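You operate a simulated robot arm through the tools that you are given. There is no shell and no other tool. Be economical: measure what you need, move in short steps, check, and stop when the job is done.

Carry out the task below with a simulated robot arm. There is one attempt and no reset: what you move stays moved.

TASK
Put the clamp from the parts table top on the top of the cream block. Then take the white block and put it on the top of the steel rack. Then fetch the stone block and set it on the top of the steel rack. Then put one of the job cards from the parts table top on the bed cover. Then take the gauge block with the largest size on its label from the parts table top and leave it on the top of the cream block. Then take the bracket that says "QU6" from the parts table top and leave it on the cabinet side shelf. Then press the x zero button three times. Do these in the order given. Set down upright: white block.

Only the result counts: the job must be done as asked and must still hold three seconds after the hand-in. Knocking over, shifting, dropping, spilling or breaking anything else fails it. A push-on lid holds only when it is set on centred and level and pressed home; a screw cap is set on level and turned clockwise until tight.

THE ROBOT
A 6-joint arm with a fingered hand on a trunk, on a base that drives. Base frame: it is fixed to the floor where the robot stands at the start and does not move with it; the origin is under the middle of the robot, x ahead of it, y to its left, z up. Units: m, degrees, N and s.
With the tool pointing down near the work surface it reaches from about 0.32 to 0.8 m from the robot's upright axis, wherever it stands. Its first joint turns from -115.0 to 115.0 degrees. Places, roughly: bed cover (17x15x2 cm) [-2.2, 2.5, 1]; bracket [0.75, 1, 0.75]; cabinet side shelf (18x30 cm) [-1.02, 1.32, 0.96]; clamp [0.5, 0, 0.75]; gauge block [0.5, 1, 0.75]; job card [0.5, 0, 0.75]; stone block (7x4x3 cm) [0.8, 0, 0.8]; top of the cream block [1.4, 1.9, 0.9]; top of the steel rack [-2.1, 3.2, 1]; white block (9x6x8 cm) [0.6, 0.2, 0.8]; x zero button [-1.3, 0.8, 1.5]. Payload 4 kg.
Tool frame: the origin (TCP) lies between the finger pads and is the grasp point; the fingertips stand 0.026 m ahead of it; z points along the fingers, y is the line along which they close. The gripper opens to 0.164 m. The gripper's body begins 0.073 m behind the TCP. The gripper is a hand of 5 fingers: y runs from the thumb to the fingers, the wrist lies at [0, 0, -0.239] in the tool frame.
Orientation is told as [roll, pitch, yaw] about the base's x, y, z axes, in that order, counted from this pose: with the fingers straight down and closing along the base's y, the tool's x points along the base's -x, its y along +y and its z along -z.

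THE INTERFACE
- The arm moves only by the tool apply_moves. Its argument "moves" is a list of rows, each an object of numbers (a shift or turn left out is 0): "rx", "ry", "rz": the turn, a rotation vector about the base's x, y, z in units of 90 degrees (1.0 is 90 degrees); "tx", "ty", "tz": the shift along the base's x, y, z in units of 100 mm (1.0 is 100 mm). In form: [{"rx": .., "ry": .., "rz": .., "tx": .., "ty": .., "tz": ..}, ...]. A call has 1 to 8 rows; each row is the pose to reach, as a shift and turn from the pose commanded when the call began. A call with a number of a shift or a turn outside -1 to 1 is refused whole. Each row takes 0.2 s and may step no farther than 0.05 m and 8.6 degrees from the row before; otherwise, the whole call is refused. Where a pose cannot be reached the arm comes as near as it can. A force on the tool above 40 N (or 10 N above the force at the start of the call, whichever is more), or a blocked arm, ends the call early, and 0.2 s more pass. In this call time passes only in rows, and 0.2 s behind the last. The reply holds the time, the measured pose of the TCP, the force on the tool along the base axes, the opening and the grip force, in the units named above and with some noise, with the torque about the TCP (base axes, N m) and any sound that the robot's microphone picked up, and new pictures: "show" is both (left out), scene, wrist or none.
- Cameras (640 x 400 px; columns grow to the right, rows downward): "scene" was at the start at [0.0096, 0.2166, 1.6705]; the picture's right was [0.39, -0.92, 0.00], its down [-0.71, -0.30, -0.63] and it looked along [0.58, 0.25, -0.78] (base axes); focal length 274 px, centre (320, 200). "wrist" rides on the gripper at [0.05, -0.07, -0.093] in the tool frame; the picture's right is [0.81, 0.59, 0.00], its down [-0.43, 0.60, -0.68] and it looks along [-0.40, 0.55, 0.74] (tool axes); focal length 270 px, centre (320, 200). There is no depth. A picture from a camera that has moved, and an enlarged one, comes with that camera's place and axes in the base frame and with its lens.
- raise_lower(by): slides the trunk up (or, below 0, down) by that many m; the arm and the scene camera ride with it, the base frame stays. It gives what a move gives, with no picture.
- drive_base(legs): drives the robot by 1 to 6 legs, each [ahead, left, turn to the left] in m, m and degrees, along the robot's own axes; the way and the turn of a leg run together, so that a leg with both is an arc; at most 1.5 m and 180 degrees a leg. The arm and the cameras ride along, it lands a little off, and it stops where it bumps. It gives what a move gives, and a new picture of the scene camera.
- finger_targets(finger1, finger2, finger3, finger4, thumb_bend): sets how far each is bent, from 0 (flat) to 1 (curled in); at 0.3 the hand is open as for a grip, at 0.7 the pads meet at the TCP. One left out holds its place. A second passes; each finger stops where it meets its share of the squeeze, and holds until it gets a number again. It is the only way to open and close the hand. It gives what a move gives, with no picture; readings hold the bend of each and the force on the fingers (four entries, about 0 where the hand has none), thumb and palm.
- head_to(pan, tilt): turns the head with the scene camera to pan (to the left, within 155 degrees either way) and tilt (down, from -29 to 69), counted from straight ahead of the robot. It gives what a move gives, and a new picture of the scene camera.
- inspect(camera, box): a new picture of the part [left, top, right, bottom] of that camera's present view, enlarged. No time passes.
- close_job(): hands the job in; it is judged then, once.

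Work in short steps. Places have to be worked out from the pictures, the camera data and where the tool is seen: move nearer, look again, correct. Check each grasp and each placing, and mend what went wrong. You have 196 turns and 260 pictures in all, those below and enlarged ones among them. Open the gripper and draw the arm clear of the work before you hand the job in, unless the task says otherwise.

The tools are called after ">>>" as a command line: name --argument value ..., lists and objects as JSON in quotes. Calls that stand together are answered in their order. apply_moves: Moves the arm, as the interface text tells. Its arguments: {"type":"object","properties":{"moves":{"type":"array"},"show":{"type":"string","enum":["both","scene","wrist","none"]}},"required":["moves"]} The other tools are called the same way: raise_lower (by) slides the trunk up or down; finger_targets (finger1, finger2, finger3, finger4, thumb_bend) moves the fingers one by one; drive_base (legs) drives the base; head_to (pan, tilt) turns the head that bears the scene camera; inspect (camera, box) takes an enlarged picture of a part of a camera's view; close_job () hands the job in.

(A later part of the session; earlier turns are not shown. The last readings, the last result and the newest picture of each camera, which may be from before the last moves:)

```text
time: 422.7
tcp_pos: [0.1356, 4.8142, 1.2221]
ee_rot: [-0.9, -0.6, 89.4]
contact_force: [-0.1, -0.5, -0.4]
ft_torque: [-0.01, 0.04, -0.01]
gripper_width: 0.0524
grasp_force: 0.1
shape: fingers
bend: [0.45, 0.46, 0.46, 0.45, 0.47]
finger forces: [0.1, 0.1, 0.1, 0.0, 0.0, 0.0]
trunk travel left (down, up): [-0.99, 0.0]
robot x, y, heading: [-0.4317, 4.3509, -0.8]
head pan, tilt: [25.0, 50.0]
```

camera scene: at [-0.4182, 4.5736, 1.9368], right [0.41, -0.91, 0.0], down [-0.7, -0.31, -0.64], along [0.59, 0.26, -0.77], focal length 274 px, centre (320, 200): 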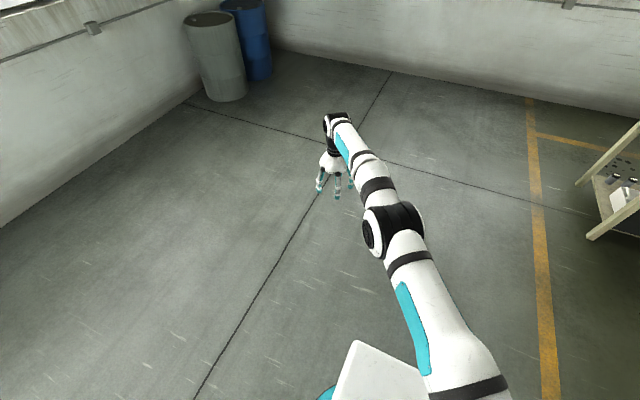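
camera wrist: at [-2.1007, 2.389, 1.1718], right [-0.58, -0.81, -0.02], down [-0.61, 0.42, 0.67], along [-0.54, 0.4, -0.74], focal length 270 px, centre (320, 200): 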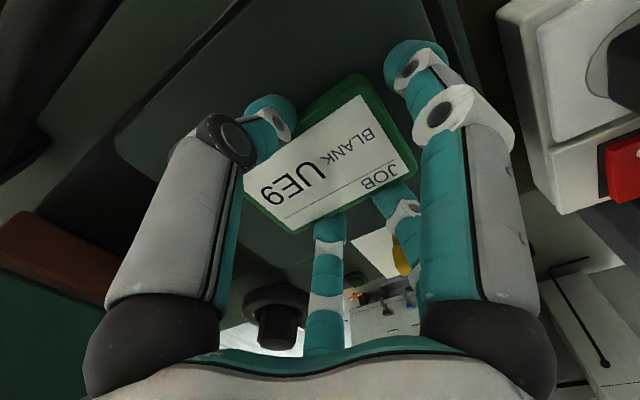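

>>> drive_base --legs '[[0.63, 0, 0.8], [0, -1.1, 0], [0, -1.1, 0], [-0.3, -0.5, 0], [0, -1.02, 0]]'

>>> head_to --pan 20 --tilt 58

>>> inspect --camera "wrist" --box '[0, 0, 640, 400]'

```text
time: 444.4
tcp_pos: [0.5075, 1.1375, 1.2208]
ee_rot: [-0.6, -0.6, 92.4]
contact_force: [-0.3, 0.0, -0.7]
ft_torque: [0.03, -0.01, 0.01]
gripper_width: 0.0525
grasp_force: 0.0
shape: fingers
bend: [0.45, 0.46, 0.46, 0.45, 0.47]
finger forces: [0.0, 0.0, 0.0, 0.0, 0.0, 0.1]
trunk travel left (down, up): [-0.99, 0.0]
robot x, y, heading: [-0.0318, 0.6486, 2.6]
head pan, tilt: [25.0, 50.0]
camera scene: at [-0.0333, 0.8672, 1.9368], right [0.46, -0.89, 0.0], down [-0.68, -0.35, -0.64], along [0.57, 0.3, -0.77], focal length 274 px, centre (320, 200)
```

scene: 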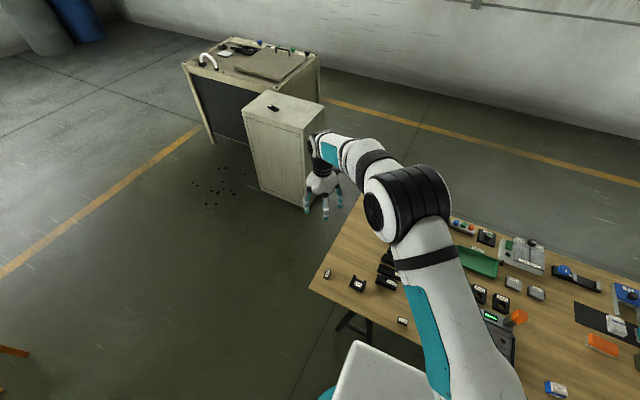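

```text
time: 445.1
tcp_pos: [0.5065, 1.1383, 1.2197]
ee_rot: [-0.6, -0.5, 92.4]
contact_force: [-0.2, 0.8, -0.5]
ft_torque: [0.0, -0.04, 0.02]
gripper_width: 0.0525
grasp_force: 0.0
shape: fingers
bend: [0.45, 0.46, 0.46, 0.45, 0.47]
finger forces: [0.0, 0.1, 0.1, 0.1, 0.0, 0.0]
trunk travel left (down, up): [-0.99, 0.0]
robot x, y, heading: [-0.0367, 0.6473, 2.4]
head pan, tilt: [20.0, 58.0]
camera scene: at [-0.038, 0.8586, 1.9266], right [0.38, -0.92, 0.0], down [-0.78, -0.32, -0.53], along [0.49, 0.2, -0.85], focal length 274 px, centre (320, 200)
```

scene: 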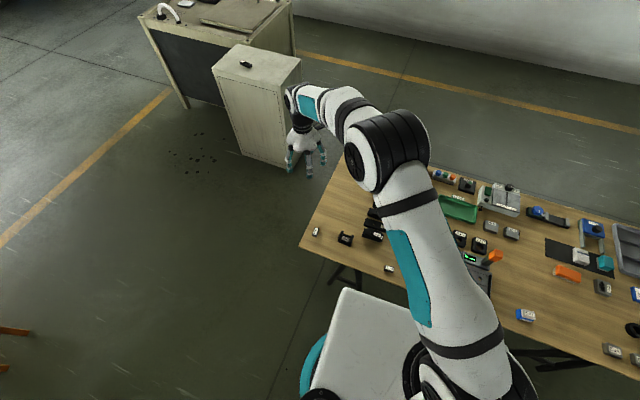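

```text
1.00 times, centred on (320, 200) of wrist (not enlarged: the box is as wide or as high as the picture)
camera zoom: at [0.5774, 1.0896, 1.3137], right [-0.55, -0.83, -0.01], down [-0.62, 0.4, 0.67], along [-0.56, 0.38, -0.74], focal length 270 px, centre (320, 200)
```

zoom: 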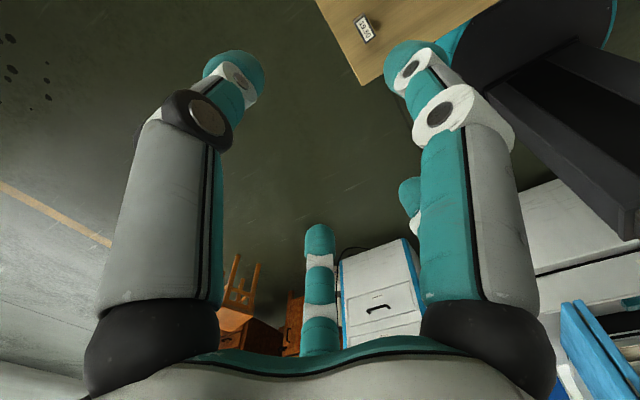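

>>> inspect --camera "scene" --box '[300, 215, 340, 245]'

>>> inspect --camera "scene" --box '[330, 225, 410, 285]'

>>> inspect --camera "wrist" --box '[340, 5, 390, 50]'

```text
13.33 times, centred on (320, 230) of scene
camera zoom: at [-0.038, 0.8586, 1.9266], right [0.38, -0.92, 0.0], down [-0.78, -0.32, -0.53], along [0.49, 0.2, -0.85], focal length 3646 px, centre (320, -200)
```

zoom: 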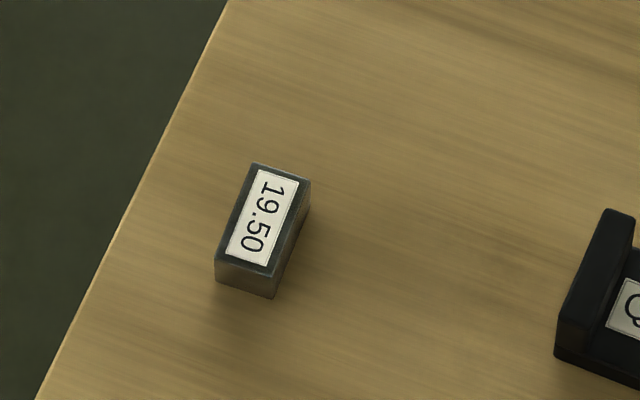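

```text
6.67 times, centred on (370, 255) of scene
camera zoom: at [-0.038, 0.8586, 1.9266], right [0.38, -0.92, 0.0], down [-0.78, -0.32, -0.53], along [0.49, 0.2, -0.85], focal length 1823 px, centre (-13, -167)
```

zoom: 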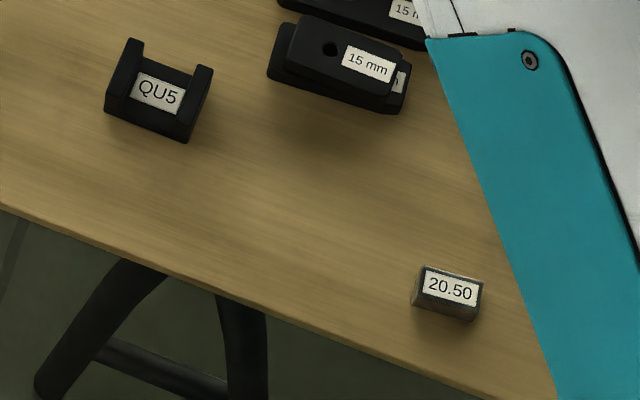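

```text
8.89 times, centred on (365, 28) of wrist
camera zoom: at [0.5774, 1.0896, 1.3137], right [-0.55, -0.83, -0.01], down [-0.62, 0.4, 0.67], along [-0.56, 0.38, -0.74], focal length 2402 px, centre (-80, 1733)
```

zoom: 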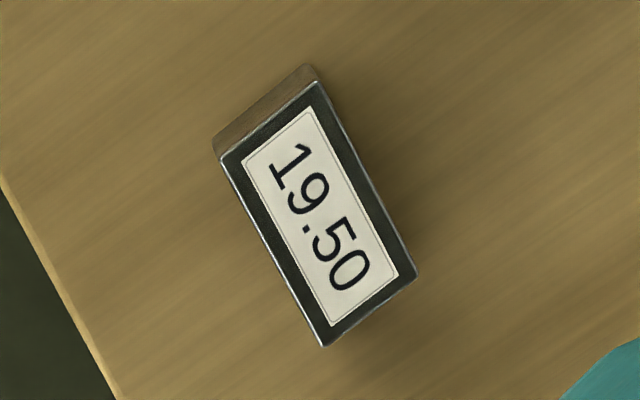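

Only two gauge blocks: 19.50 and 20.50, so I want 20.50 at (0.417, 0.727). The near bracket reads QU5, so QU6 should be the far one. I drive so the hand comes over the 20.50 block.

>>> drive_base --legs '[[-0.08, -0.41, -2.4]]'

>>> finger_targets --finger1 0.3 --finger2 0.5 --finger3 0.5 --finger4 0.3 --thumb_bend 0.5

>>> raise_lower --by -0.25

>>> inspect --camera "wrist" --box '[0, 0, 640, 400]'

>>> inspect --camera "scene" --box '[260, 130, 420, 250]'

```text
time: 447.6
tcp_pos: [0.4537, 0.711, 1.2207]
ee_rot: [-0.6, -0.4, 90.2]
contact_force: [-0.7, -0.2, -0.4]
ft_torque: [0.0, 0.03, 0.0]
gripper_width: 0.0523
grasp_force: 0.1
shape: fingers
bend: [0.45, 0.46, 0.46, 0.45, 0.47]
finger forces: [0.0, 0.1, 0.1, 0.1, 0.1, 0.0]
trunk travel left (down, up): [-0.99, 0.0]
robot x, y, heading: [-0.1067, 0.2447, 0.1]
head pan, tilt: [20.0, 58.0]
camera scene: at [-0.1013, 0.4526, 1.9267], right [0.34, -0.94, 0.0], down [-0.8, -0.29, -0.53], along [0.5, 0.18, -0.85], focal length 274 px, centre (320, 200)
```

scene: 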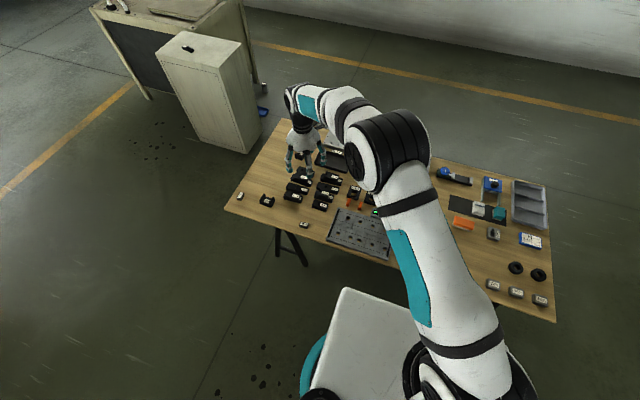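

```text
time: 448.6
tcp_pos: [0.4537, 0.7107, 1.2205]
ee_rot: [-0.7, -0.6, 90.3]
contact_force: [-0.8, 0.1, -0.2]
ft_torque: [-0.04, 0.0, -0.01]
gripper_width: 0.0735
grasp_force: 0.1
shape: fingers
bend: [0.3, 0.5, 0.5, 0.3, 0.5]
finger forces: [0.0, 0.0, 0.1, 0.0, 0.0, 0.0]
trunk travel left (down, up): [-0.99, 0.0]
robot x, y, heading: [-0.1052, 0.2431, 0.1]
head pan, tilt: [20.0, 58.0]
```

```text
time: 451.2
tcp_pos: [0.4551, 0.7118, 0.9709]
ee_rot: [-0.7, -0.5, 90.3]
contact_force: [0.4, 0.6, 0.3]
ft_torque: [-0.02, 0.0, 0.02]
gripper_width: 0.0738
grasp_force: 0.0
shape: fingers
bend: [0.3, 0.5, 0.5, 0.3, 0.5]
finger forces: [0.1, 0.0, 0.0, 0.1, 0.0, 0.0]
trunk travel left (down, up): [-0.74, 0.25]
robot x, y, heading: [-0.1055, 0.2434, 0.2]
head pan, tilt: [20.0, 58.0]
```

```text
1.00 times, centred on (320, 200) of wrist (not enlarged: the box is as wide or as high as the picture)
camera zoom: at [0.5224, 0.6611, 1.0639], right [-0.58, -0.81, -0.01], down [-0.61, 0.42, 0.67], along [-0.54, 0.4, -0.74], focal length 270 px, centre (320, 200)
```

zoom: 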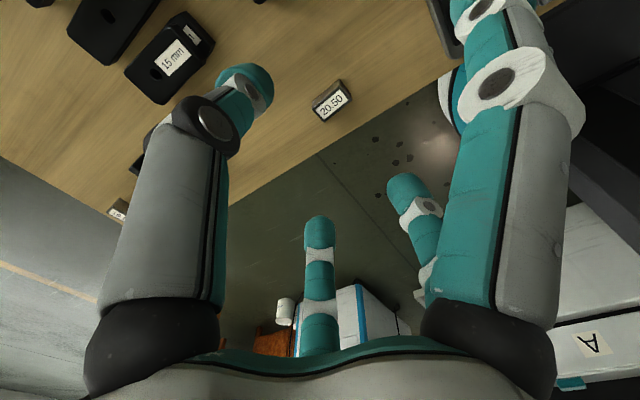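

```text
3.33 times, centred on (340, 190) of scene
camera zoom: at [-0.1012, 0.4533, 1.6766], right [0.34, -0.94, 0.0], down [-0.8, -0.29, -0.53], along [0.5, 0.18, -0.85], focal length 912 px, centre (253, 233)
```

zoom: 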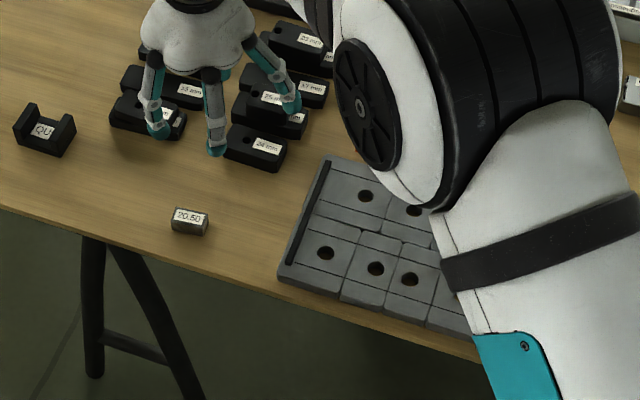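

>>> inspect --camera "wrist" --box '[290, 60, 370, 140]'

```text
5.00 times, centred on (330, 100) of wrist
camera zoom: at [0.5224, 0.6611, 1.0639], right [-0.58, -0.81, -0.01], down [-0.61, 0.42, 0.67], along [-0.54, 0.4, -0.74], focal length 1351 px, centre (270, 700)
```

zoom: 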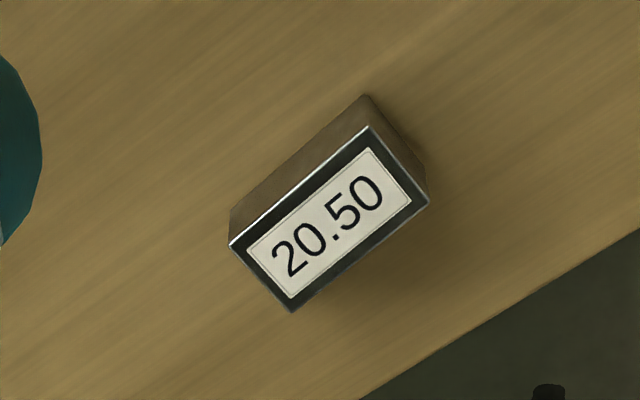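

Block centre ≈ (0.4167, 0.7265), long axis 95°. I align, level and descend to just above the table.

>>> apply_moves --moves '[{"tx": -0.2, "ty": 0.08, "rz": 0.025, "rx": -0.003, "ry": 0.004}, {"tx": -0.385, "ty": 0.147, "rz": 0.05, "rx": -0.0055, "ry": 0.008}]' --show "none"

>>> finger_targets --finger1 0.36 --finger4 0.36

>>> raise_lower --by -0.12

>>> inspect --camera "wrist" --box '[160, 0, 480, 200]'

>>> inspect --camera "scene" --box '[260, 130, 420, 250]'

```text
time: 451.8
tcp_pos: [0.4164, 0.7256, 0.9716]
ee_rot: [0.0, 0.0, 94.8]
contact_force: [-0.9, 0.7, -0.4]
ft_torque: [0.05, -0.04, 0.01]
gripper_width: 0.0734
grasp_force: 0.0
shape: fingers
bend: [0.3, 0.5, 0.5, 0.3, 0.5]
finger forces: [0.0, 0.0, 0.1, 0.0, 0.0, 0.0]
trunk travel left (down, up): [-0.74, 0.25]
robot x, y, heading: [-0.1066, 0.2411, 0.1]
head pan, tilt: [20.0, 58.0]
```

```text
time: 452.8
tcp_pos: [0.4159, 0.7267, 0.9725]
ee_rot: [0.2, 0.0, 94.8]
contact_force: [-0.5, 0.0, -0.2]
ft_torque: [0.01, 0.04, -0.01]
gripper_width: 0.0638
grasp_force: 0.0
shape: fingers
bend: [0.36, 0.5, 0.5, 0.36, 0.5]
finger forces: [0.0, 0.0, 0.0, 0.0, 0.0, 0.0]
trunk travel left (down, up): [-0.74, 0.25]
robot x, y, heading: [-0.1033, 0.2426, 0.3]
head pan, tilt: [20.0, 58.0]
```

```text
time: 454.3
tcp_pos: [0.4154, 0.7271, 0.8501]
ee_rot: [0.1, 0.0, 94.7]
contact_force: [0.7, 0.7, -0.2]
ft_torque: [0.0, -0.04, -0.01]
gripper_width: 0.0637
grasp_force: 0.2
shape: fingers
bend: [0.36, 0.5, 0.5, 0.36, 0.5]
finger forces: [0.0, 0.0, 0.1, 0.0, 0.0, 0.0]
trunk travel left (down, up): [-0.62, 0.37]
robot x, y, heading: [-0.1035, 0.2405, 0.1]
head pan, tilt: [20.0, 58.0]
```

```text
2.00 times, centred on (320, 100) of wrist
camera zoom: at [0.4893, 0.6826, 0.9437], right [-0.52, -0.86, 0.0], down [-0.63, 0.38, 0.68], along [-0.58, 0.35, -0.74], focal length 541 px, centre (320, 400)
```

zoom: 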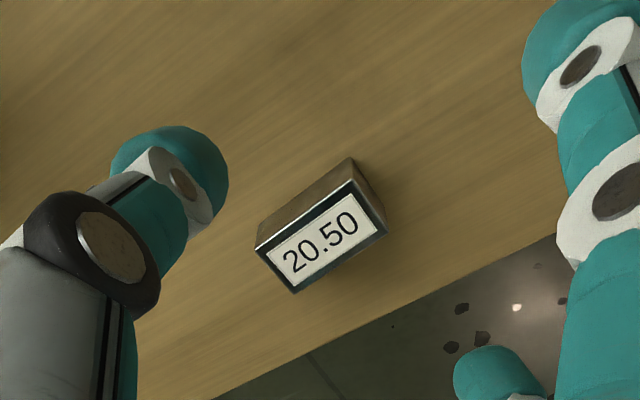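

```text
3.33 times, centred on (340, 190) of scene
camera zoom: at [-0.1013, 0.4532, 1.5566], right [0.34, -0.94, 0.0], down [-0.8, -0.29, -0.53], along [0.5, 0.18, -0.85], focal length 912 px, centre (253, 233)
```

zoom: 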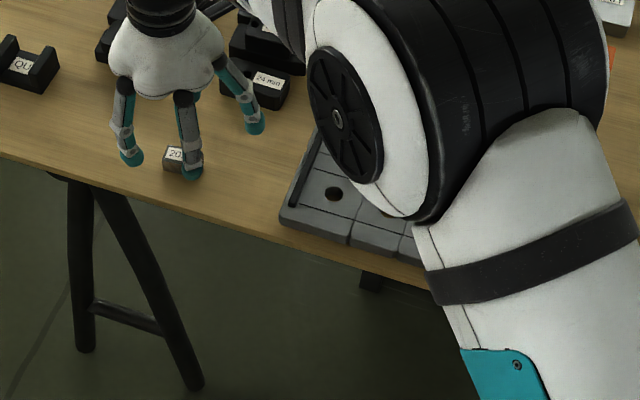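

Aligned. Down 0.052 m and close.

>>> apply_moves --moves '[{"tx": 0.03, "ty": -0.02}]' --show "none"

>>> raise_lower --by -0.053

>>> finger_targets --finger2 0.8 --finger3 0.8 --thumb_bend 0.8

>>> inspect --camera "wrist" --box '[160, 0, 480, 200]'

```text
time: 454.7
tcp_pos: [0.4195, 0.7238, 0.851]
ee_rot: [0.1, -0.1, 94.8]
contact_force: [-0.6, 0.1, -0.5]
ft_torque: [0.02, 0.01, -0.01]
gripper_width: 0.064
grasp_force: 0.1
shape: fingers
bend: [0.36, 0.5, 0.5, 0.36, 0.5]
finger forces: [0.0, 0.0, 0.0, 0.0, 0.0, 0.0]
trunk travel left (down, up): [-0.62, 0.37]
robot x, y, heading: [-0.1067, 0.2425, 0.2]
head pan, tilt: [20.0, 58.0]
```

```text
time: 455.6
tcp_pos: [0.42, 0.7243, 0.7976]
ee_rot: [0.1, 0.0, 94.8]
contact_force: [0.1, -0.2, 0.3]
ft_torque: [-0.01, -0.02, -0.01]
gripper_width: 0.0638
grasp_force: 0.1
shape: fingers
bend: [0.36, 0.5, 0.5, 0.36, 0.5]
finger forces: [0.1, 0.0, 0.1, 0.0, 0.0, 0.1]
trunk travel left (down, up): [-0.567, 0.423]
robot x, y, heading: [-0.1044, 0.2446, 0.2]
head pan, tilt: [20.0, 58.0]
```

```text
time: 456.6
tcp_pos: [0.4196, 0.7243, 0.7983]
ee_rot: [0.0, 0.0, 94.9]
contact_force: [1.1, -0.4, 0.3]
ft_torque: [0.01, -0.02, 0.02]
gripper_width: 0.0606
grasp_force: 17.4
shape: fingers
bend: [0.36, 0.63, 0.63, 0.36, 0.66]
finger forces: [0.0, 8.5, 8.3, 0.0, 17.9, 0.0]
trunk travel left (down, up): [-0.567, 0.423]
robot x, y, heading: [-0.1052, 0.241, -0.1]
head pan, tilt: [20.0, 58.0]
```

```text
2.00 times, centred on (320, 100) of wrist
camera zoom: at [0.4927, 0.6808, 0.8905], right [-0.52, -0.86, 0.0], down [-0.63, 0.38, 0.68], along [-0.58, 0.35, -0.74], focal length 541 px, centre (320, 400)
```

zoom: 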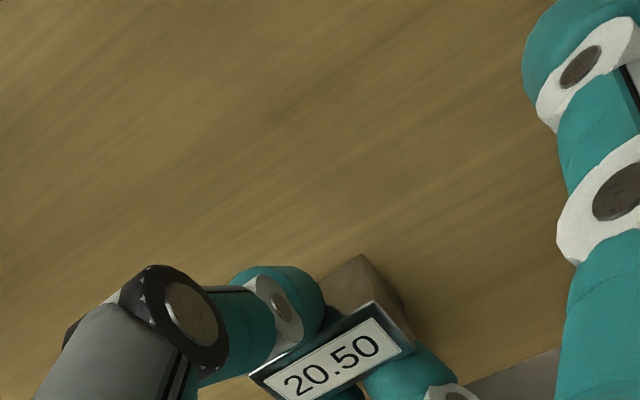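

Gripped (17.9 N). I lift high and drive to the cream block.

>>> raise_lower --by 0.4

>>> drive_base --legs '[[0, 0.7, 0], [0, 0.68, 0], [0.77, 0, 0], [0, 0, -30]]'

>>> inspect --camera "wrist" --box '[0, 0, 640, 400]'

```text
time: 460.5
tcp_pos: [0.4187, 0.7244, 1.1973]
ee_rot: [0.0, 0.0, 94.7]
contact_force: [-1.4, -0.1, -2.2]
ft_torque: [0.01, -0.01, 0.02]
gripper_width: 0.0606
grasp_force: 17.3
shape: fingers
bend: [0.36, 0.63, 0.63, 0.36, 0.67]
finger forces: [0.0, 8.6, 8.6, 0.1, 17.0, 0.0]
trunk travel left (down, up): [-0.967, 0.023]
robot x, y, heading: [-0.1023, 0.2408, 0.2]
head pan, tilt: [20.0, 58.0]
```

```text
time: 472.8
tcp_pos: [1.3199, 1.8119, 1.1973]
ee_rot: [0.1, 0.0, 66.1]
contact_force: [0.5, 0.1, -0.2]
ft_torque: [-0.02, 0.01, -0.02]
gripper_width: 0.0605
grasp_force: 17.3
shape: fingers
bend: [0.36, 0.63, 0.63, 0.36, 0.67]
finger forces: [0.1, 8.6, 8.6, 0.1, 16.9, 0.1]
trunk travel left (down, up): [-0.967, 0.023]
robot x, y, heading: [0.6288, 1.6403, -28.5]
head pan, tilt: [20.0, 58.0]
camera scene: at [0.7334, 1.823, 1.9036], right [-0.15, -0.99, 0.0], down [-0.84, 0.13, -0.53], along [0.52, -0.08, -0.85], focal length 274 px, centre (320, 200)
```

scene: 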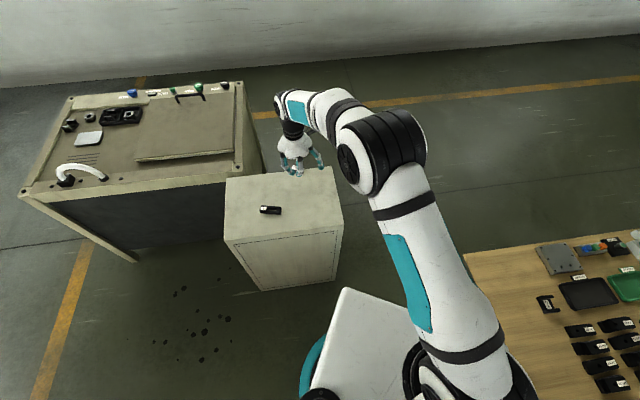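

```text
1.00 times, centred on (320, 200) of wrist (not enlarged: the box is as wide or as high as the picture)
camera zoom: at [1.3634, 1.7378, 1.2902], right [-0.86, -0.5, 0.0], down [-0.37, 0.64, 0.68], along [-0.34, 0.59, -0.73], focal length 270 px, centre (320, 200)
```

zoom: 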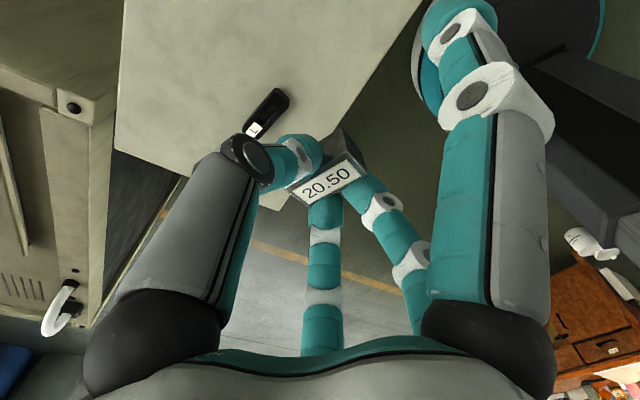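

I shift to about (1.37, 1.76), away from the clamp, lower, and look.

>>> apply_moves --moves '[{"tx": 0.25, "ty": -0.25}, {"tx": 0.5, "ty": -0.5}]' --show "none"

>>> raise_lower --by -0.24

>>> inspect --camera "scene" --box '[210, 90, 370, 210]'

>>> inspect --camera "wrist" --box '[0, 0, 640, 400]'

```text
time: 473.4
tcp_pos: [1.3715, 1.7626, 1.1968]
ee_rot: [0.0, 0.0, 66.1]
contact_force: [-0.6, -1.0, -1.9]
ft_torque: [-0.03, 0.01, 0.04]
gripper_width: 0.0608
grasp_force: 17.3
shape: fingers
bend: [0.36, 0.63, 0.63, 0.36, 0.67]
finger forces: [0.0, 8.6, 8.6, 0.1, 16.9, 0.0]
trunk travel left (down, up): [-0.967, 0.023]
robot x, y, heading: [0.6292, 1.6397, -28.7]
head pan, tilt: [20.0, 58.0]
```

```text
time: 475.9
tcp_pos: [1.3709, 1.7625, 0.957]
ee_rot: [0.2, 0.0, 66.1]
contact_force: [-0.3, -0.7, -1.8]
ft_torque: [-0.01, -0.01, 0.01]
gripper_width: 0.0605
grasp_force: 17.3
shape: fingers
bend: [0.36, 0.63, 0.63, 0.36, 0.67]
finger forces: [0.1, 8.6, 8.5, 0.1, 17.0, 0.1]
trunk travel left (down, up): [-0.727, 0.263]
robot x, y, heading: [0.6267, 1.6415, -28.8]
head pan, tilt: [20.0, 58.0]
```

```text
3.33 times, centred on (290, 150) of scene
camera zoom: at [0.733, 1.8233, 1.6636], right [-0.15, -0.99, 0.0], down [-0.84, 0.13, -0.53], along [0.52, -0.08, -0.85], focal length 912 px, centre (420, 367)
```

zoom: 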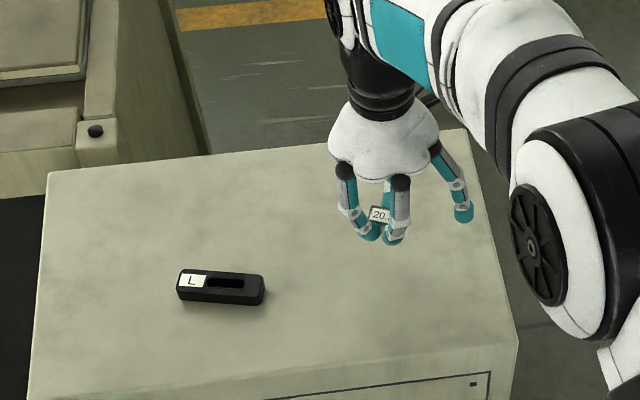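

```text
1.00 times, centred on (320, 200) of wrist (not enlarged: the box is as wide or as high as the picture)
camera zoom: at [1.4142, 1.6881, 1.0501], right [-0.86, -0.5, 0.0], down [-0.37, 0.64, 0.68], along [-0.34, 0.59, -0.74], focal length 270 px, centre (320, 200)
```

zoom: 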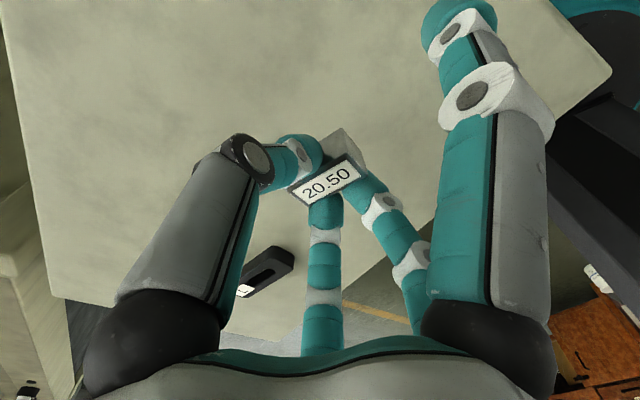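

Well over the top, clear of the clamp. I lower to contact.

>>> apply_moves --moves '[{"tz": -0.1}, {"tz": -0.18}, {"tz": -0.24}, {"tz": -0.29}, {"tz": -0.33}, {"tz": -0.37}, {"tz": -0.4}, {"tz": -0.43}]' --show "none"

```text
time: 477.7
tcp_pos: [1.3732, 1.7624, 0.9172]
ee_rot: [-0.1, 0.0, 66.0]
contact_force: [1.0, -2.6, 10.9]
ft_torque: [0.01, 0.09, 0.02]
gripper_width: 0.0606
grasp_force: 18.9
shape: fingers
bend: [0.36, 0.63, 0.63, 0.36, 0.67]
finger forces: [0.0, 8.6, 8.5, 0.1, 20.8, 0.0]
trunk travel left (down, up): [-0.727, 0.263]
robot x, y, heading: [0.6291, 1.6405, -28.5]
head pan, tilt: [20.0, 58.0]
```

Contact (≈11 N). I open slightly and rise.

>>> finger_targets --finger2 0.52 --finger3 0.52 --thumb_bend 0.54

>>> raise_lower --by 0.26

>>> inspect --camera "scene" --box '[210, 130, 370, 250]'

>>> inspect --camera "wrist" --box '[160, 0, 480, 200]'

```text
time: 478.7
tcp_pos: [1.3718, 1.763, 0.9145]
ee_rot: [0.1, 0.0, 66.1]
contact_force: [2.8, -1.3, 9.6]
ft_torque: [0.07, 0.13, -0.02]
gripper_width: 0.0615
grasp_force: 4.5
shape: fingers
bend: [0.36, 0.53, 0.53, 0.36, 0.54]
finger forces: [0.1, 3.9, 3.6, 0.1, 1.7, 0.0]
trunk travel left (down, up): [-0.727, 0.263]
robot x, y, heading: [0.6293, 1.6387, -28.6]
head pan, tilt: [20.0, 58.0]
```

```text
time: 481.4
tcp_pos: [1.3729, 1.7627, 1.1736]
ee_rot: [0.0, 0.0, 66.1]
contact_force: [-0.3, -0.2, -0.6]
ft_torque: [0.0, -0.04, 0.01]
gripper_width: 0.0617
grasp_force: 0.0
shape: fingers
bend: [0.36, 0.52, 0.52, 0.36, 0.54]
finger forces: [0.0, 0.0, 0.0, 0.1, 0.1, 0.1]
trunk travel left (down, up): [-0.987, 0.003]
robot x, y, heading: [0.6322, 1.638, -28.5]
head pan, tilt: [20.0, 58.0]
```

```text
3.33 times, centred on (290, 190) of scene
camera zoom: at [0.7331, 1.8233, 1.9235], right [-0.15, -0.99, 0.0], down [-0.84, 0.13, -0.53], along [0.52, -0.08, -0.85], focal length 912 px, centre (420, 233)
```

zoom: 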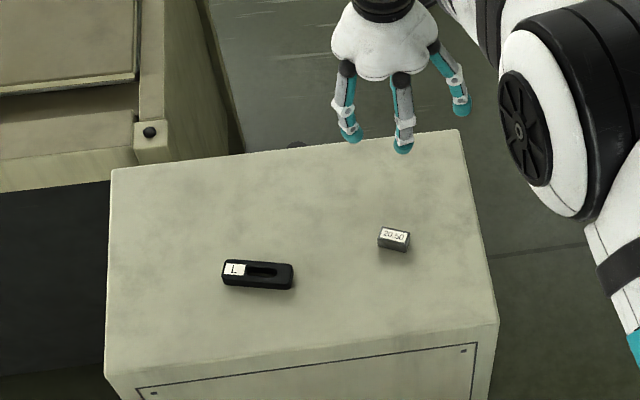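

```text
2.00 times, centred on (320, 100) of wrist
camera zoom: at [1.4145, 1.6885, 1.2669], right [-0.86, -0.5, 0.0], down [-0.37, 0.64, 0.68], along [-0.34, 0.59, -0.74], focal length 541 px, centre (320, 400)
```

zoom: 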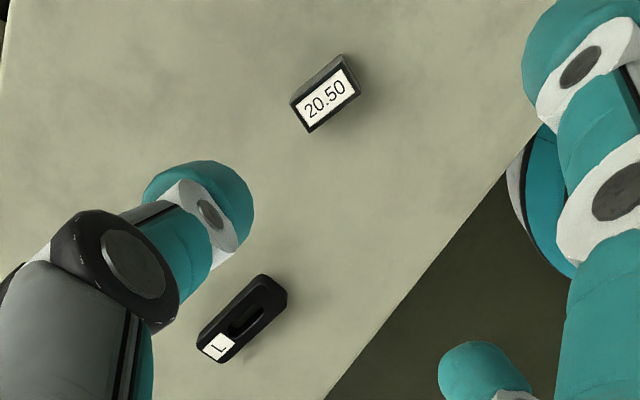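

Both items rest on the cream block. For the far bracket at about (0.82, 0.90) I turn −85° in place so the hand swings over it.

>>> drive_base --legs '[[0, 0, -85.3]]'

>>> inspect --camera "wrist" --box '[0, 0, 640, 400]'

>>> head_to --pan 40 --tilt 58

```text
time: 485.5
tcp_pos: [0.7932, 0.9061, 1.1734]
ee_rot: [-0.1, 0.0, -20.6]
contact_force: [-0.4, -0.6, -0.4]
ft_torque: [0.03, 0.02, -0.01]
gripper_width: 0.0614
grasp_force: 0.2
shape: fingers
bend: [0.36, 0.52, 0.52, 0.36, 0.54]
finger forces: [0.0, 0.1, 0.1, 0.1, 0.0, 0.0]
trunk travel left (down, up): [-0.987, 0.003]
robot x, y, heading: [0.6308, 1.6413, -115.2]
head pan, tilt: [20.0, 58.0]
camera scene: at [0.8159, 1.5478, 1.9236], right [-1.0, 0.09, 0.0], down [0.08, 0.84, -0.53], along [-0.05, -0.53, -0.85], focal length 274 px, centre (320, 200)
```

scene: 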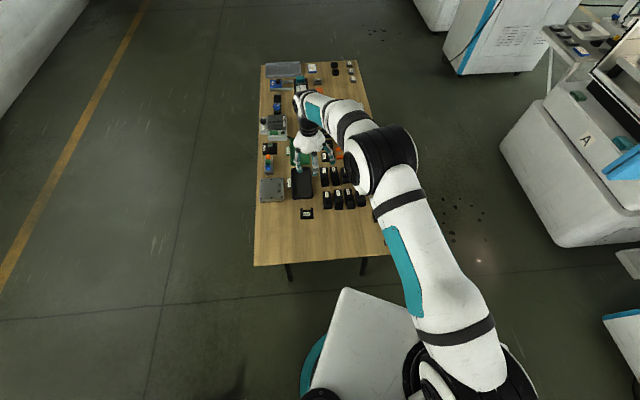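

```text
1.00 times, centred on (320, 200) of wrist (not enlarged: the box is as wide or as high as the picture)
camera zoom: at [0.7198, 0.8595, 1.267], right [-0.55, 0.84, 0.0], down [0.61, 0.4, 0.68], along [0.57, 0.37, -0.74], focal length 270 px, centre (320, 200)
```

zoom: 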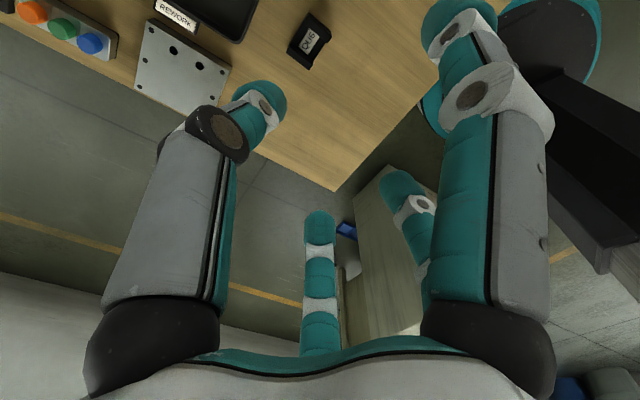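

```text
time: 486.3
tcp_pos: [0.7921, 0.9056, 1.1734]
ee_rot: [0.1, 0.0, -20.6]
contact_force: [0.5, 0.8, 0.0]
ft_torque: [0.03, 0.04, 0.01]
gripper_width: 0.0613
grasp_force: 0.0
shape: fingers
bend: [0.36, 0.52, 0.52, 0.36, 0.54]
finger forces: [0.0, 0.0, 0.1, 0.0, 0.1, 0.1]
trunk travel left (down, up): [-0.987, 0.003]
robot x, y, heading: [0.6295, 1.6381, -115.5]
head pan, tilt: [40.0, 58.0]
camera scene: at [0.8398, 1.5498, 1.9236], right [-0.97, -0.25, 0.0], down [-0.22, 0.82, -0.53], along [0.13, -0.51, -0.85], focal length 274 px, centre (320, 200)
```

scene: 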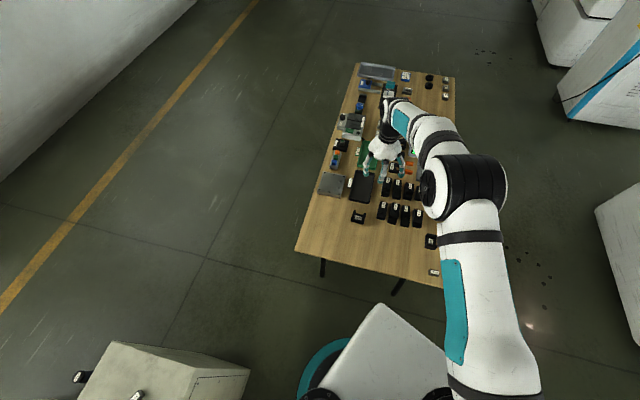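

>>> inspect --camera "wrist" --box '[270, 0, 350, 80]'

>>> inspect --camera "scene" --box '[310, 150, 450, 250]'

```text
5.00 times, centred on (310, 40) of wrist
camera zoom: at [0.7199, 0.8596, 1.267], right [-0.55, 0.84, 0.0], down [0.61, 0.4, 0.68], along [0.57, 0.37, -0.74], focal length 1351 px, centre (370, 1000)
```

zoom: 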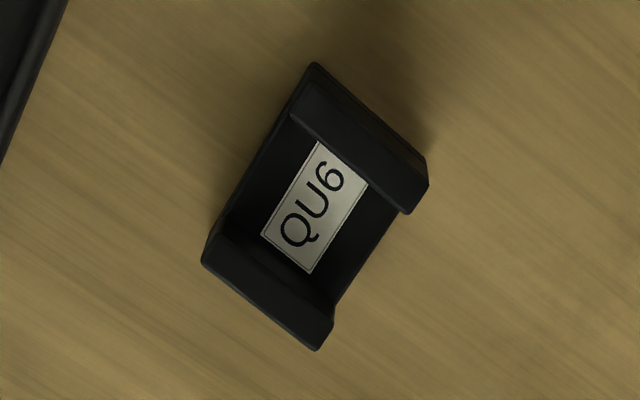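

```text
4.00 times, centred on (380, 200) of scene
camera zoom: at [0.8398, 1.5498, 1.9236], right [-0.97, -0.25, 0.0], down [-0.22, 0.82, -0.53], along [0.13, -0.51, -0.85], focal length 1094 px, centre (80, 200)
```

zoom: 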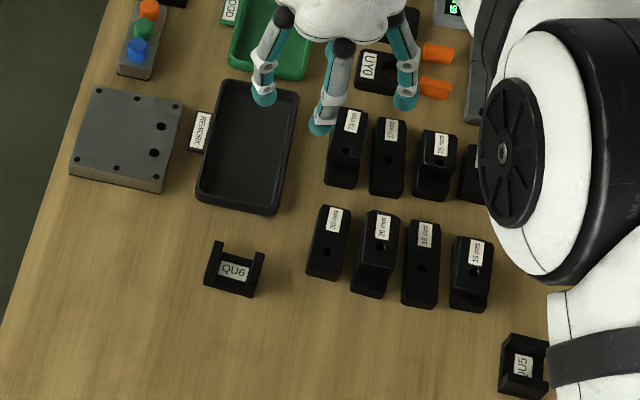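

QU6 confirmed: spans x 0.79–0.852, y 0.882–0.927, walls at the x ends. I turn the hand to close along x, tuck the fingers, centre and lower partly.

>>> apply_moves --moves '[{"rz": -0.095, "tx": 0.04}, {"rz": -0.19, "tx": 0.08}, {"rz": -0.285, "tx": 0.12}, {"rz": -0.38, "tx": 0.16}, {"rz": -0.475, "tx": 0.2}, {"rz": -0.57, "tx": 0.24}, {"rz": -0.665, "tx": 0.27}, {"rz": -0.76, "tx": 0.29}]' --show "none"

>>> finger_targets --finger1 0.45 --finger2 0.44 --finger3 0.44 --finger4 0.46 --thumb_bend 0.46

>>> raise_lower --by -0.29

>>> inspect --camera "wrist" --box '[0, 0, 640, 400]'

>>> inspect --camera "scene" --box '[310, 120, 430, 240]'

```text
time: 488.1
tcp_pos: [0.8208, 0.9053, 1.1725]
ee_rot: [0.0, -0.1, -89.2]
contact_force: [0.4, 0.5, 0.3]
ft_torque: [0.0, 0.0, 0.01]
gripper_width: 0.0612
grasp_force: 0.1
shape: fingers
bend: [0.36, 0.52, 0.52, 0.36, 0.54]
finger forces: [0.1, 0.1, 0.0, 0.0, 0.0, 0.0]
trunk travel left (down, up): [-0.987, 0.003]
robot x, y, heading: [0.6294, 1.6405, -115.4]
head pan, tilt: [40.0, 58.0]
```

```text
time: 489.1
tcp_pos: [0.8209, 0.9053, 1.1738]
ee_rot: [0.0, -0.1, -89.0]
contact_force: [0.1, -0.6, 0.0]
ft_torque: [-0.01, -0.01, -0.02]
gripper_width: 0.0536
grasp_force: 0.1
shape: fingers
bend: [0.45, 0.44, 0.44, 0.46, 0.46]
finger forces: [0.0, 0.0, 0.0, 0.0, 0.1, 0.0]
trunk travel left (down, up): [-0.987, 0.003]
robot x, y, heading: [0.6295, 1.6433, -115.3]
head pan, tilt: [40.0, 58.0]
```

```text
time: 492.0
tcp_pos: [0.8214, 0.9073, 0.8837]
ee_rot: [0.0, -0.1, -89.1]
contact_force: [0.4, 0.1, -0.4]
ft_torque: [0.02, 0.03, -0.04]
gripper_width: 0.0538
grasp_force: 0.2
shape: fingers
bend: [0.45, 0.44, 0.44, 0.46, 0.46]
finger forces: [0.0, 0.0, 0.0, 0.0, 0.0, 0.0]
trunk travel left (down, up): [-0.697, 0.293]
robot x, y, heading: [0.6296, 1.6445, -115.2]
head pan, tilt: [40.0, 58.0]
```

```text
1.00 times, centred on (320, 200) of wrist (not enlarged: the box is as wide or as high as the picture)
camera zoom: at [0.7505, 0.9563, 0.977], right [0.57, 0.82, 0.0], down [0.6, -0.42, 0.68], along [0.56, -0.39, -0.74], focal length 270 px, centre (320, 200)
```

zoom: 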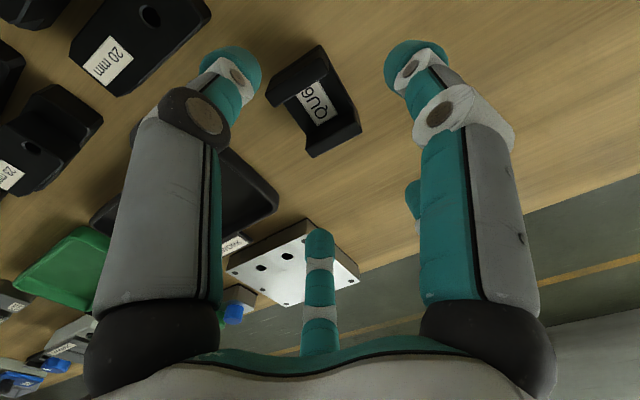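

```text
3.33 times, centred on (370, 180) of scene
camera zoom: at [0.8398, 1.55, 1.6336], right [-0.97, -0.25, 0.0], down [-0.22, 0.82, -0.53], along [0.13, -0.51, -0.85], focal length 912 px, centre (153, 267)
```

zoom: 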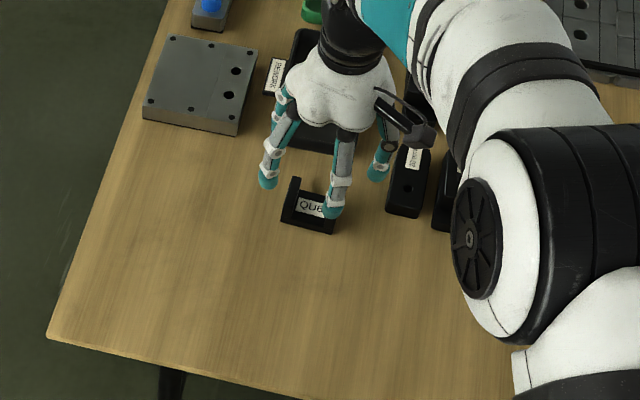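

Aligned within a few mm; correct, lower and close.

>>> apply_moves --moves '[{"tx": -0.02, "ty": -0.03}]' --show "none"

>>> raise_lower --by -0.082

>>> finger_targets --finger2 0.75 --finger3 0.75 --thumb_bend 0.75

>>> raise_lower --by 0.37

>>> inspect --camera "wrist" --box '[0, 0, 640, 400]'

```text
time: 492.4
tcp_pos: [0.8192, 0.903, 0.8847]
ee_rot: [0.1, 0.0, -89.0]
contact_force: [-0.5, -0.3, 1.1]
ft_torque: [-0.02, 0.01, 0.02]
gripper_width: 0.0537
grasp_force: 0.1
shape: fingers
bend: [0.45, 0.44, 0.44, 0.46, 0.46]
finger forces: [0.0, 0.0, 0.0, 0.1, 0.0, 0.0]
trunk travel left (down, up): [-0.697, 0.293]
robot x, y, heading: [0.6302, 1.642, -115.5]
head pan, tilt: [40.0, 58.0]
```

```text
time: 493.6
tcp_pos: [0.8211, 0.9022, 0.8025]
ee_rot: [0.0, 0.0, -89.0]
contact_force: [-0.7, 0.3, 0.1]
ft_torque: [0.01, 0.0, -0.04]
gripper_width: 0.0539
grasp_force: 0.1
shape: fingers
bend: [0.45, 0.44, 0.44, 0.46, 0.46]
finger forces: [0.1, 0.1, 0.0, 0.1, 0.0, 0.0]
trunk travel left (down, up): [-0.615, 0.375]
robot x, y, heading: [0.6283, 1.6392, -115.2]
head pan, tilt: [40.0, 58.0]
```

```text
time: 494.6
tcp_pos: [0.8189, 0.9032, 0.8024]
ee_rot: [0.1, -0.1, -89.0]
contact_force: [-2.1, 0.2, 4.7]
ft_torque: [0.12, -0.32, 0.02]
gripper_width: 0.0421
grasp_force: 19.2
shape: fingers
bend: [0.45, 0.57, 0.5, 0.46, 0.63]
finger forces: [0.0, 10.4, 10.7, 0.0, 17.2, 0.0]
trunk travel left (down, up): [-0.615, 0.375]
robot x, y, heading: [0.6289, 1.6419, -115.4]
head pan, tilt: [40.0, 58.0]
```

```text
time: 498.2
tcp_pos: [0.8191, 0.9022, 1.171]
ee_rot: [0.0, 0.0, -89.1]
contact_force: [1.2, 0.5, -4.8]
ft_torque: [0.03, 0.07, -0.04]
gripper_width: 0.0418
grasp_force: 14.5
shape: fingers
bend: [0.45, 0.63, 0.48, 0.46, 0.65]
finger forces: [0.1, 0.0, 14.4, 0.1, 13.9, 0.0]
trunk travel left (down, up): [-0.985, 0.005]
robot x, y, heading: [0.6305, 1.6408, -115.1]
head pan, tilt: [40.0, 58.0]
```

```text
1.00 times, centred on (320, 200) of wrist (not enlarged: the box is as wide or as high as the picture)
camera zoom: at [0.7488, 0.9528, 1.2645], right [0.57, 0.82, 0.0], down [0.6, -0.42, 0.68], along [0.56, -0.39, -0.74], focal length 270 px, centre (320, 200)
```

zoom: 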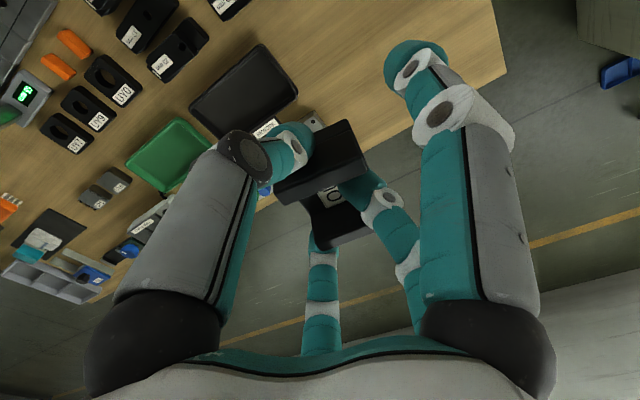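

The bracket is held but twisted, with finger 2 unloaded. I enlarge to judge the hold.

>>> inspect --camera "wrist" --box '[230, 90, 430, 260]'

>>> inspect --camera "scene" --box '[340, 130, 440, 220]'

```text
2.35 times, centred on (330, 175) of wrist
camera zoom: at [0.7488, 0.9528, 1.2645], right [0.57, 0.82, 0.0], down [0.6, -0.42, 0.68], along [0.56, -0.39, -0.74], focal length 636 px, centre (296, 259)
```

zoom: 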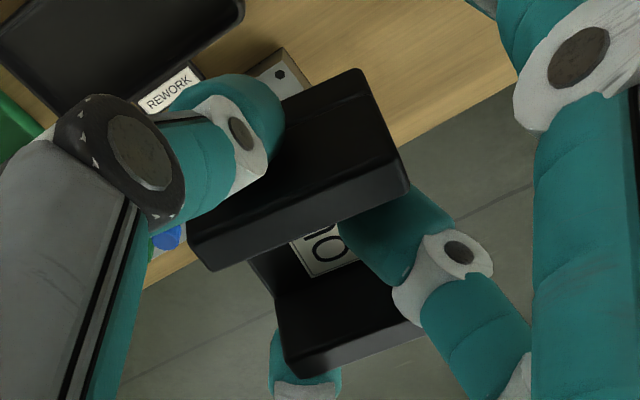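

```text
4.44 times, centred on (390, 175) of scene
camera zoom: at [0.8401, 1.5491, 1.9214], right [-0.97, -0.25, 0.0], down [-0.22, 0.82, -0.53], along [0.13, -0.51, -0.85], focal length 1216 px, centre (9, 311)
```

zoom: 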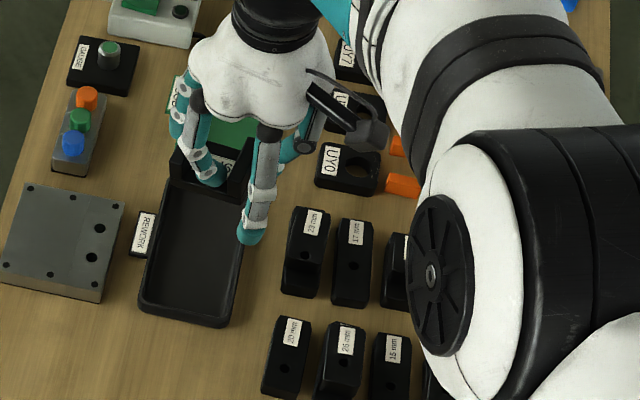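

The hold is poor (finger 2 slipped past the wall edge). I set the bracket back down where it was and regrip it better.

>>> raise_lower --by -0.355

>>> apply_moves --moves '[{"tz": -0.03}, {"tz": -0.06}, {"tz": -0.09}, {"tz": -0.12}, {"tz": -0.14}]' --show "wrist"

```text
time: 501.6
tcp_pos: [0.8192, 0.9023, 0.8163]
ee_rot: [0.1, -0.1, -89.0]
contact_force: [-0.1, 0.2, -4.5]
ft_torque: [0.0, 0.09, -0.01]
gripper_width: 0.0416
grasp_force: 13.8
shape: fingers
bend: [0.45, 0.63, 0.48, 0.46, 0.65]
finger forces: [0.0, 0.0, 14.3, 0.0, 13.9, 0.0]
trunk travel left (down, up): [-0.63, 0.36]
robot x, y, heading: [0.6266, 1.64, -115.6]
head pan, tilt: [40.0, 58.0]
```

```text
time: 502.8
tcp_pos: [0.8202, 0.9025, 0.8038]
ee_rot: [0.1, -0.1, -89.1]
contact_force: [-0.6, -1.1, 3.3]
ft_torque: [0.08, -0.23, -0.05]
gripper_width: 0.0416
grasp_force: 17.4
shape: fingers
bend: [0.45, 0.63, 0.48, 0.46, 0.65]
finger forces: [0.0, 7.9, 12.2, 0.1, 14.4, 0.1]
trunk travel left (down, up): [-0.63, 0.36]
robot x, y, heading: [0.6304, 1.6421, -115.4]
head pan, tilt: [40.0, 58.0]
camera wrist: at [0.7486, 0.9526, 0.8972], right [0.57, 0.82, 0.0], down [0.6, -0.42, 0.68], along [0.56, -0.39, -0.73], focal length 270 px, centre (320, 200)
```

wrist: 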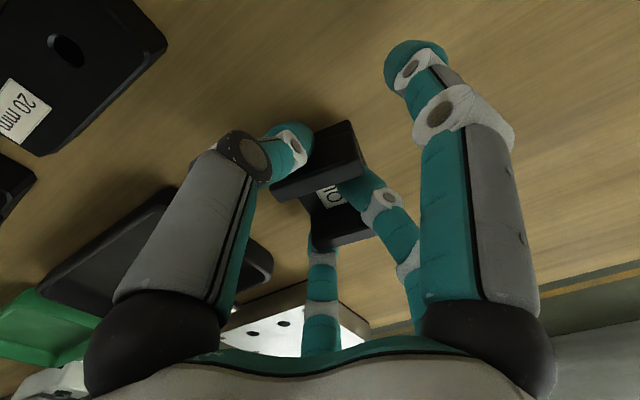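

Touching the table again. Open, rise 9 cm, and look.

>>> finger_targets --finger2 0.44 --finger3 0.42 --thumb_bend 0.48

>>> raise_lower --by 0.12

>>> inspect --camera "wrist" --box '[200, 0, 440, 150]'

```text
time: 503.8
tcp_pos: [0.8199, 0.9017, 0.8035]
ee_rot: [0.0, 0.0, -89.0]
contact_force: [0.0, 0.3, -0.7]
ft_torque: [0.02, 0.02, 0.03]
gripper_width: 0.0517
grasp_force: 0.0
shape: fingers
bend: [0.45, 0.44, 0.42, 0.46, 0.48]
finger forces: [0.1, 0.1, 0.0, 0.0, 0.0, 0.0]
trunk travel left (down, up): [-0.63, 0.36]
robot x, y, heading: [0.6281, 1.6391, -115.2]
head pan, tilt: [40.0, 58.0]
```

```text
time: 505.3
tcp_pos: [0.8186, 0.9025, 0.9223]
ee_rot: [0.0, 0.0, -89.0]
contact_force: [1.1, 0.1, 0.3]
ft_torque: [0.0, 0.03, -0.03]
gripper_width: 0.051
grasp_force: 0.1
shape: fingers
bend: [0.45, 0.44, 0.42, 0.46, 0.48]
finger forces: [0.0, 0.1, 0.0, 0.1, 0.1, 0.0]
trunk travel left (down, up): [-0.75, 0.24]
robot x, y, heading: [0.6253, 1.6437, -115.1]
head pan, tilt: [40.0, 58.0]
```

```text
2.67 times, centred on (320, 75) of wrist
camera zoom: at [0.7488, 0.9528, 1.0162], right [0.57, 0.82, 0.0], down [0.6, -0.42, 0.68], along [0.56, -0.39, -0.74], focal length 721 px, centre (320, 533)
```

zoom: 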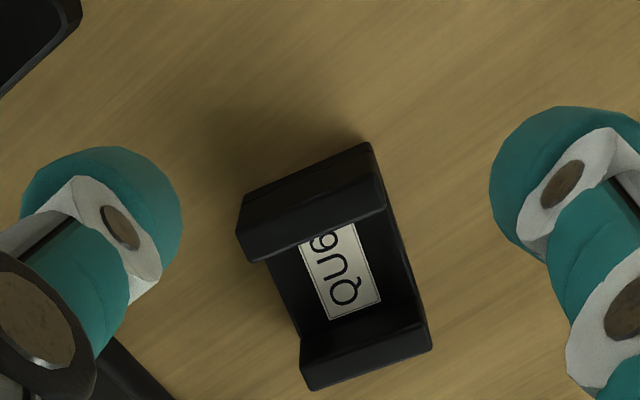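

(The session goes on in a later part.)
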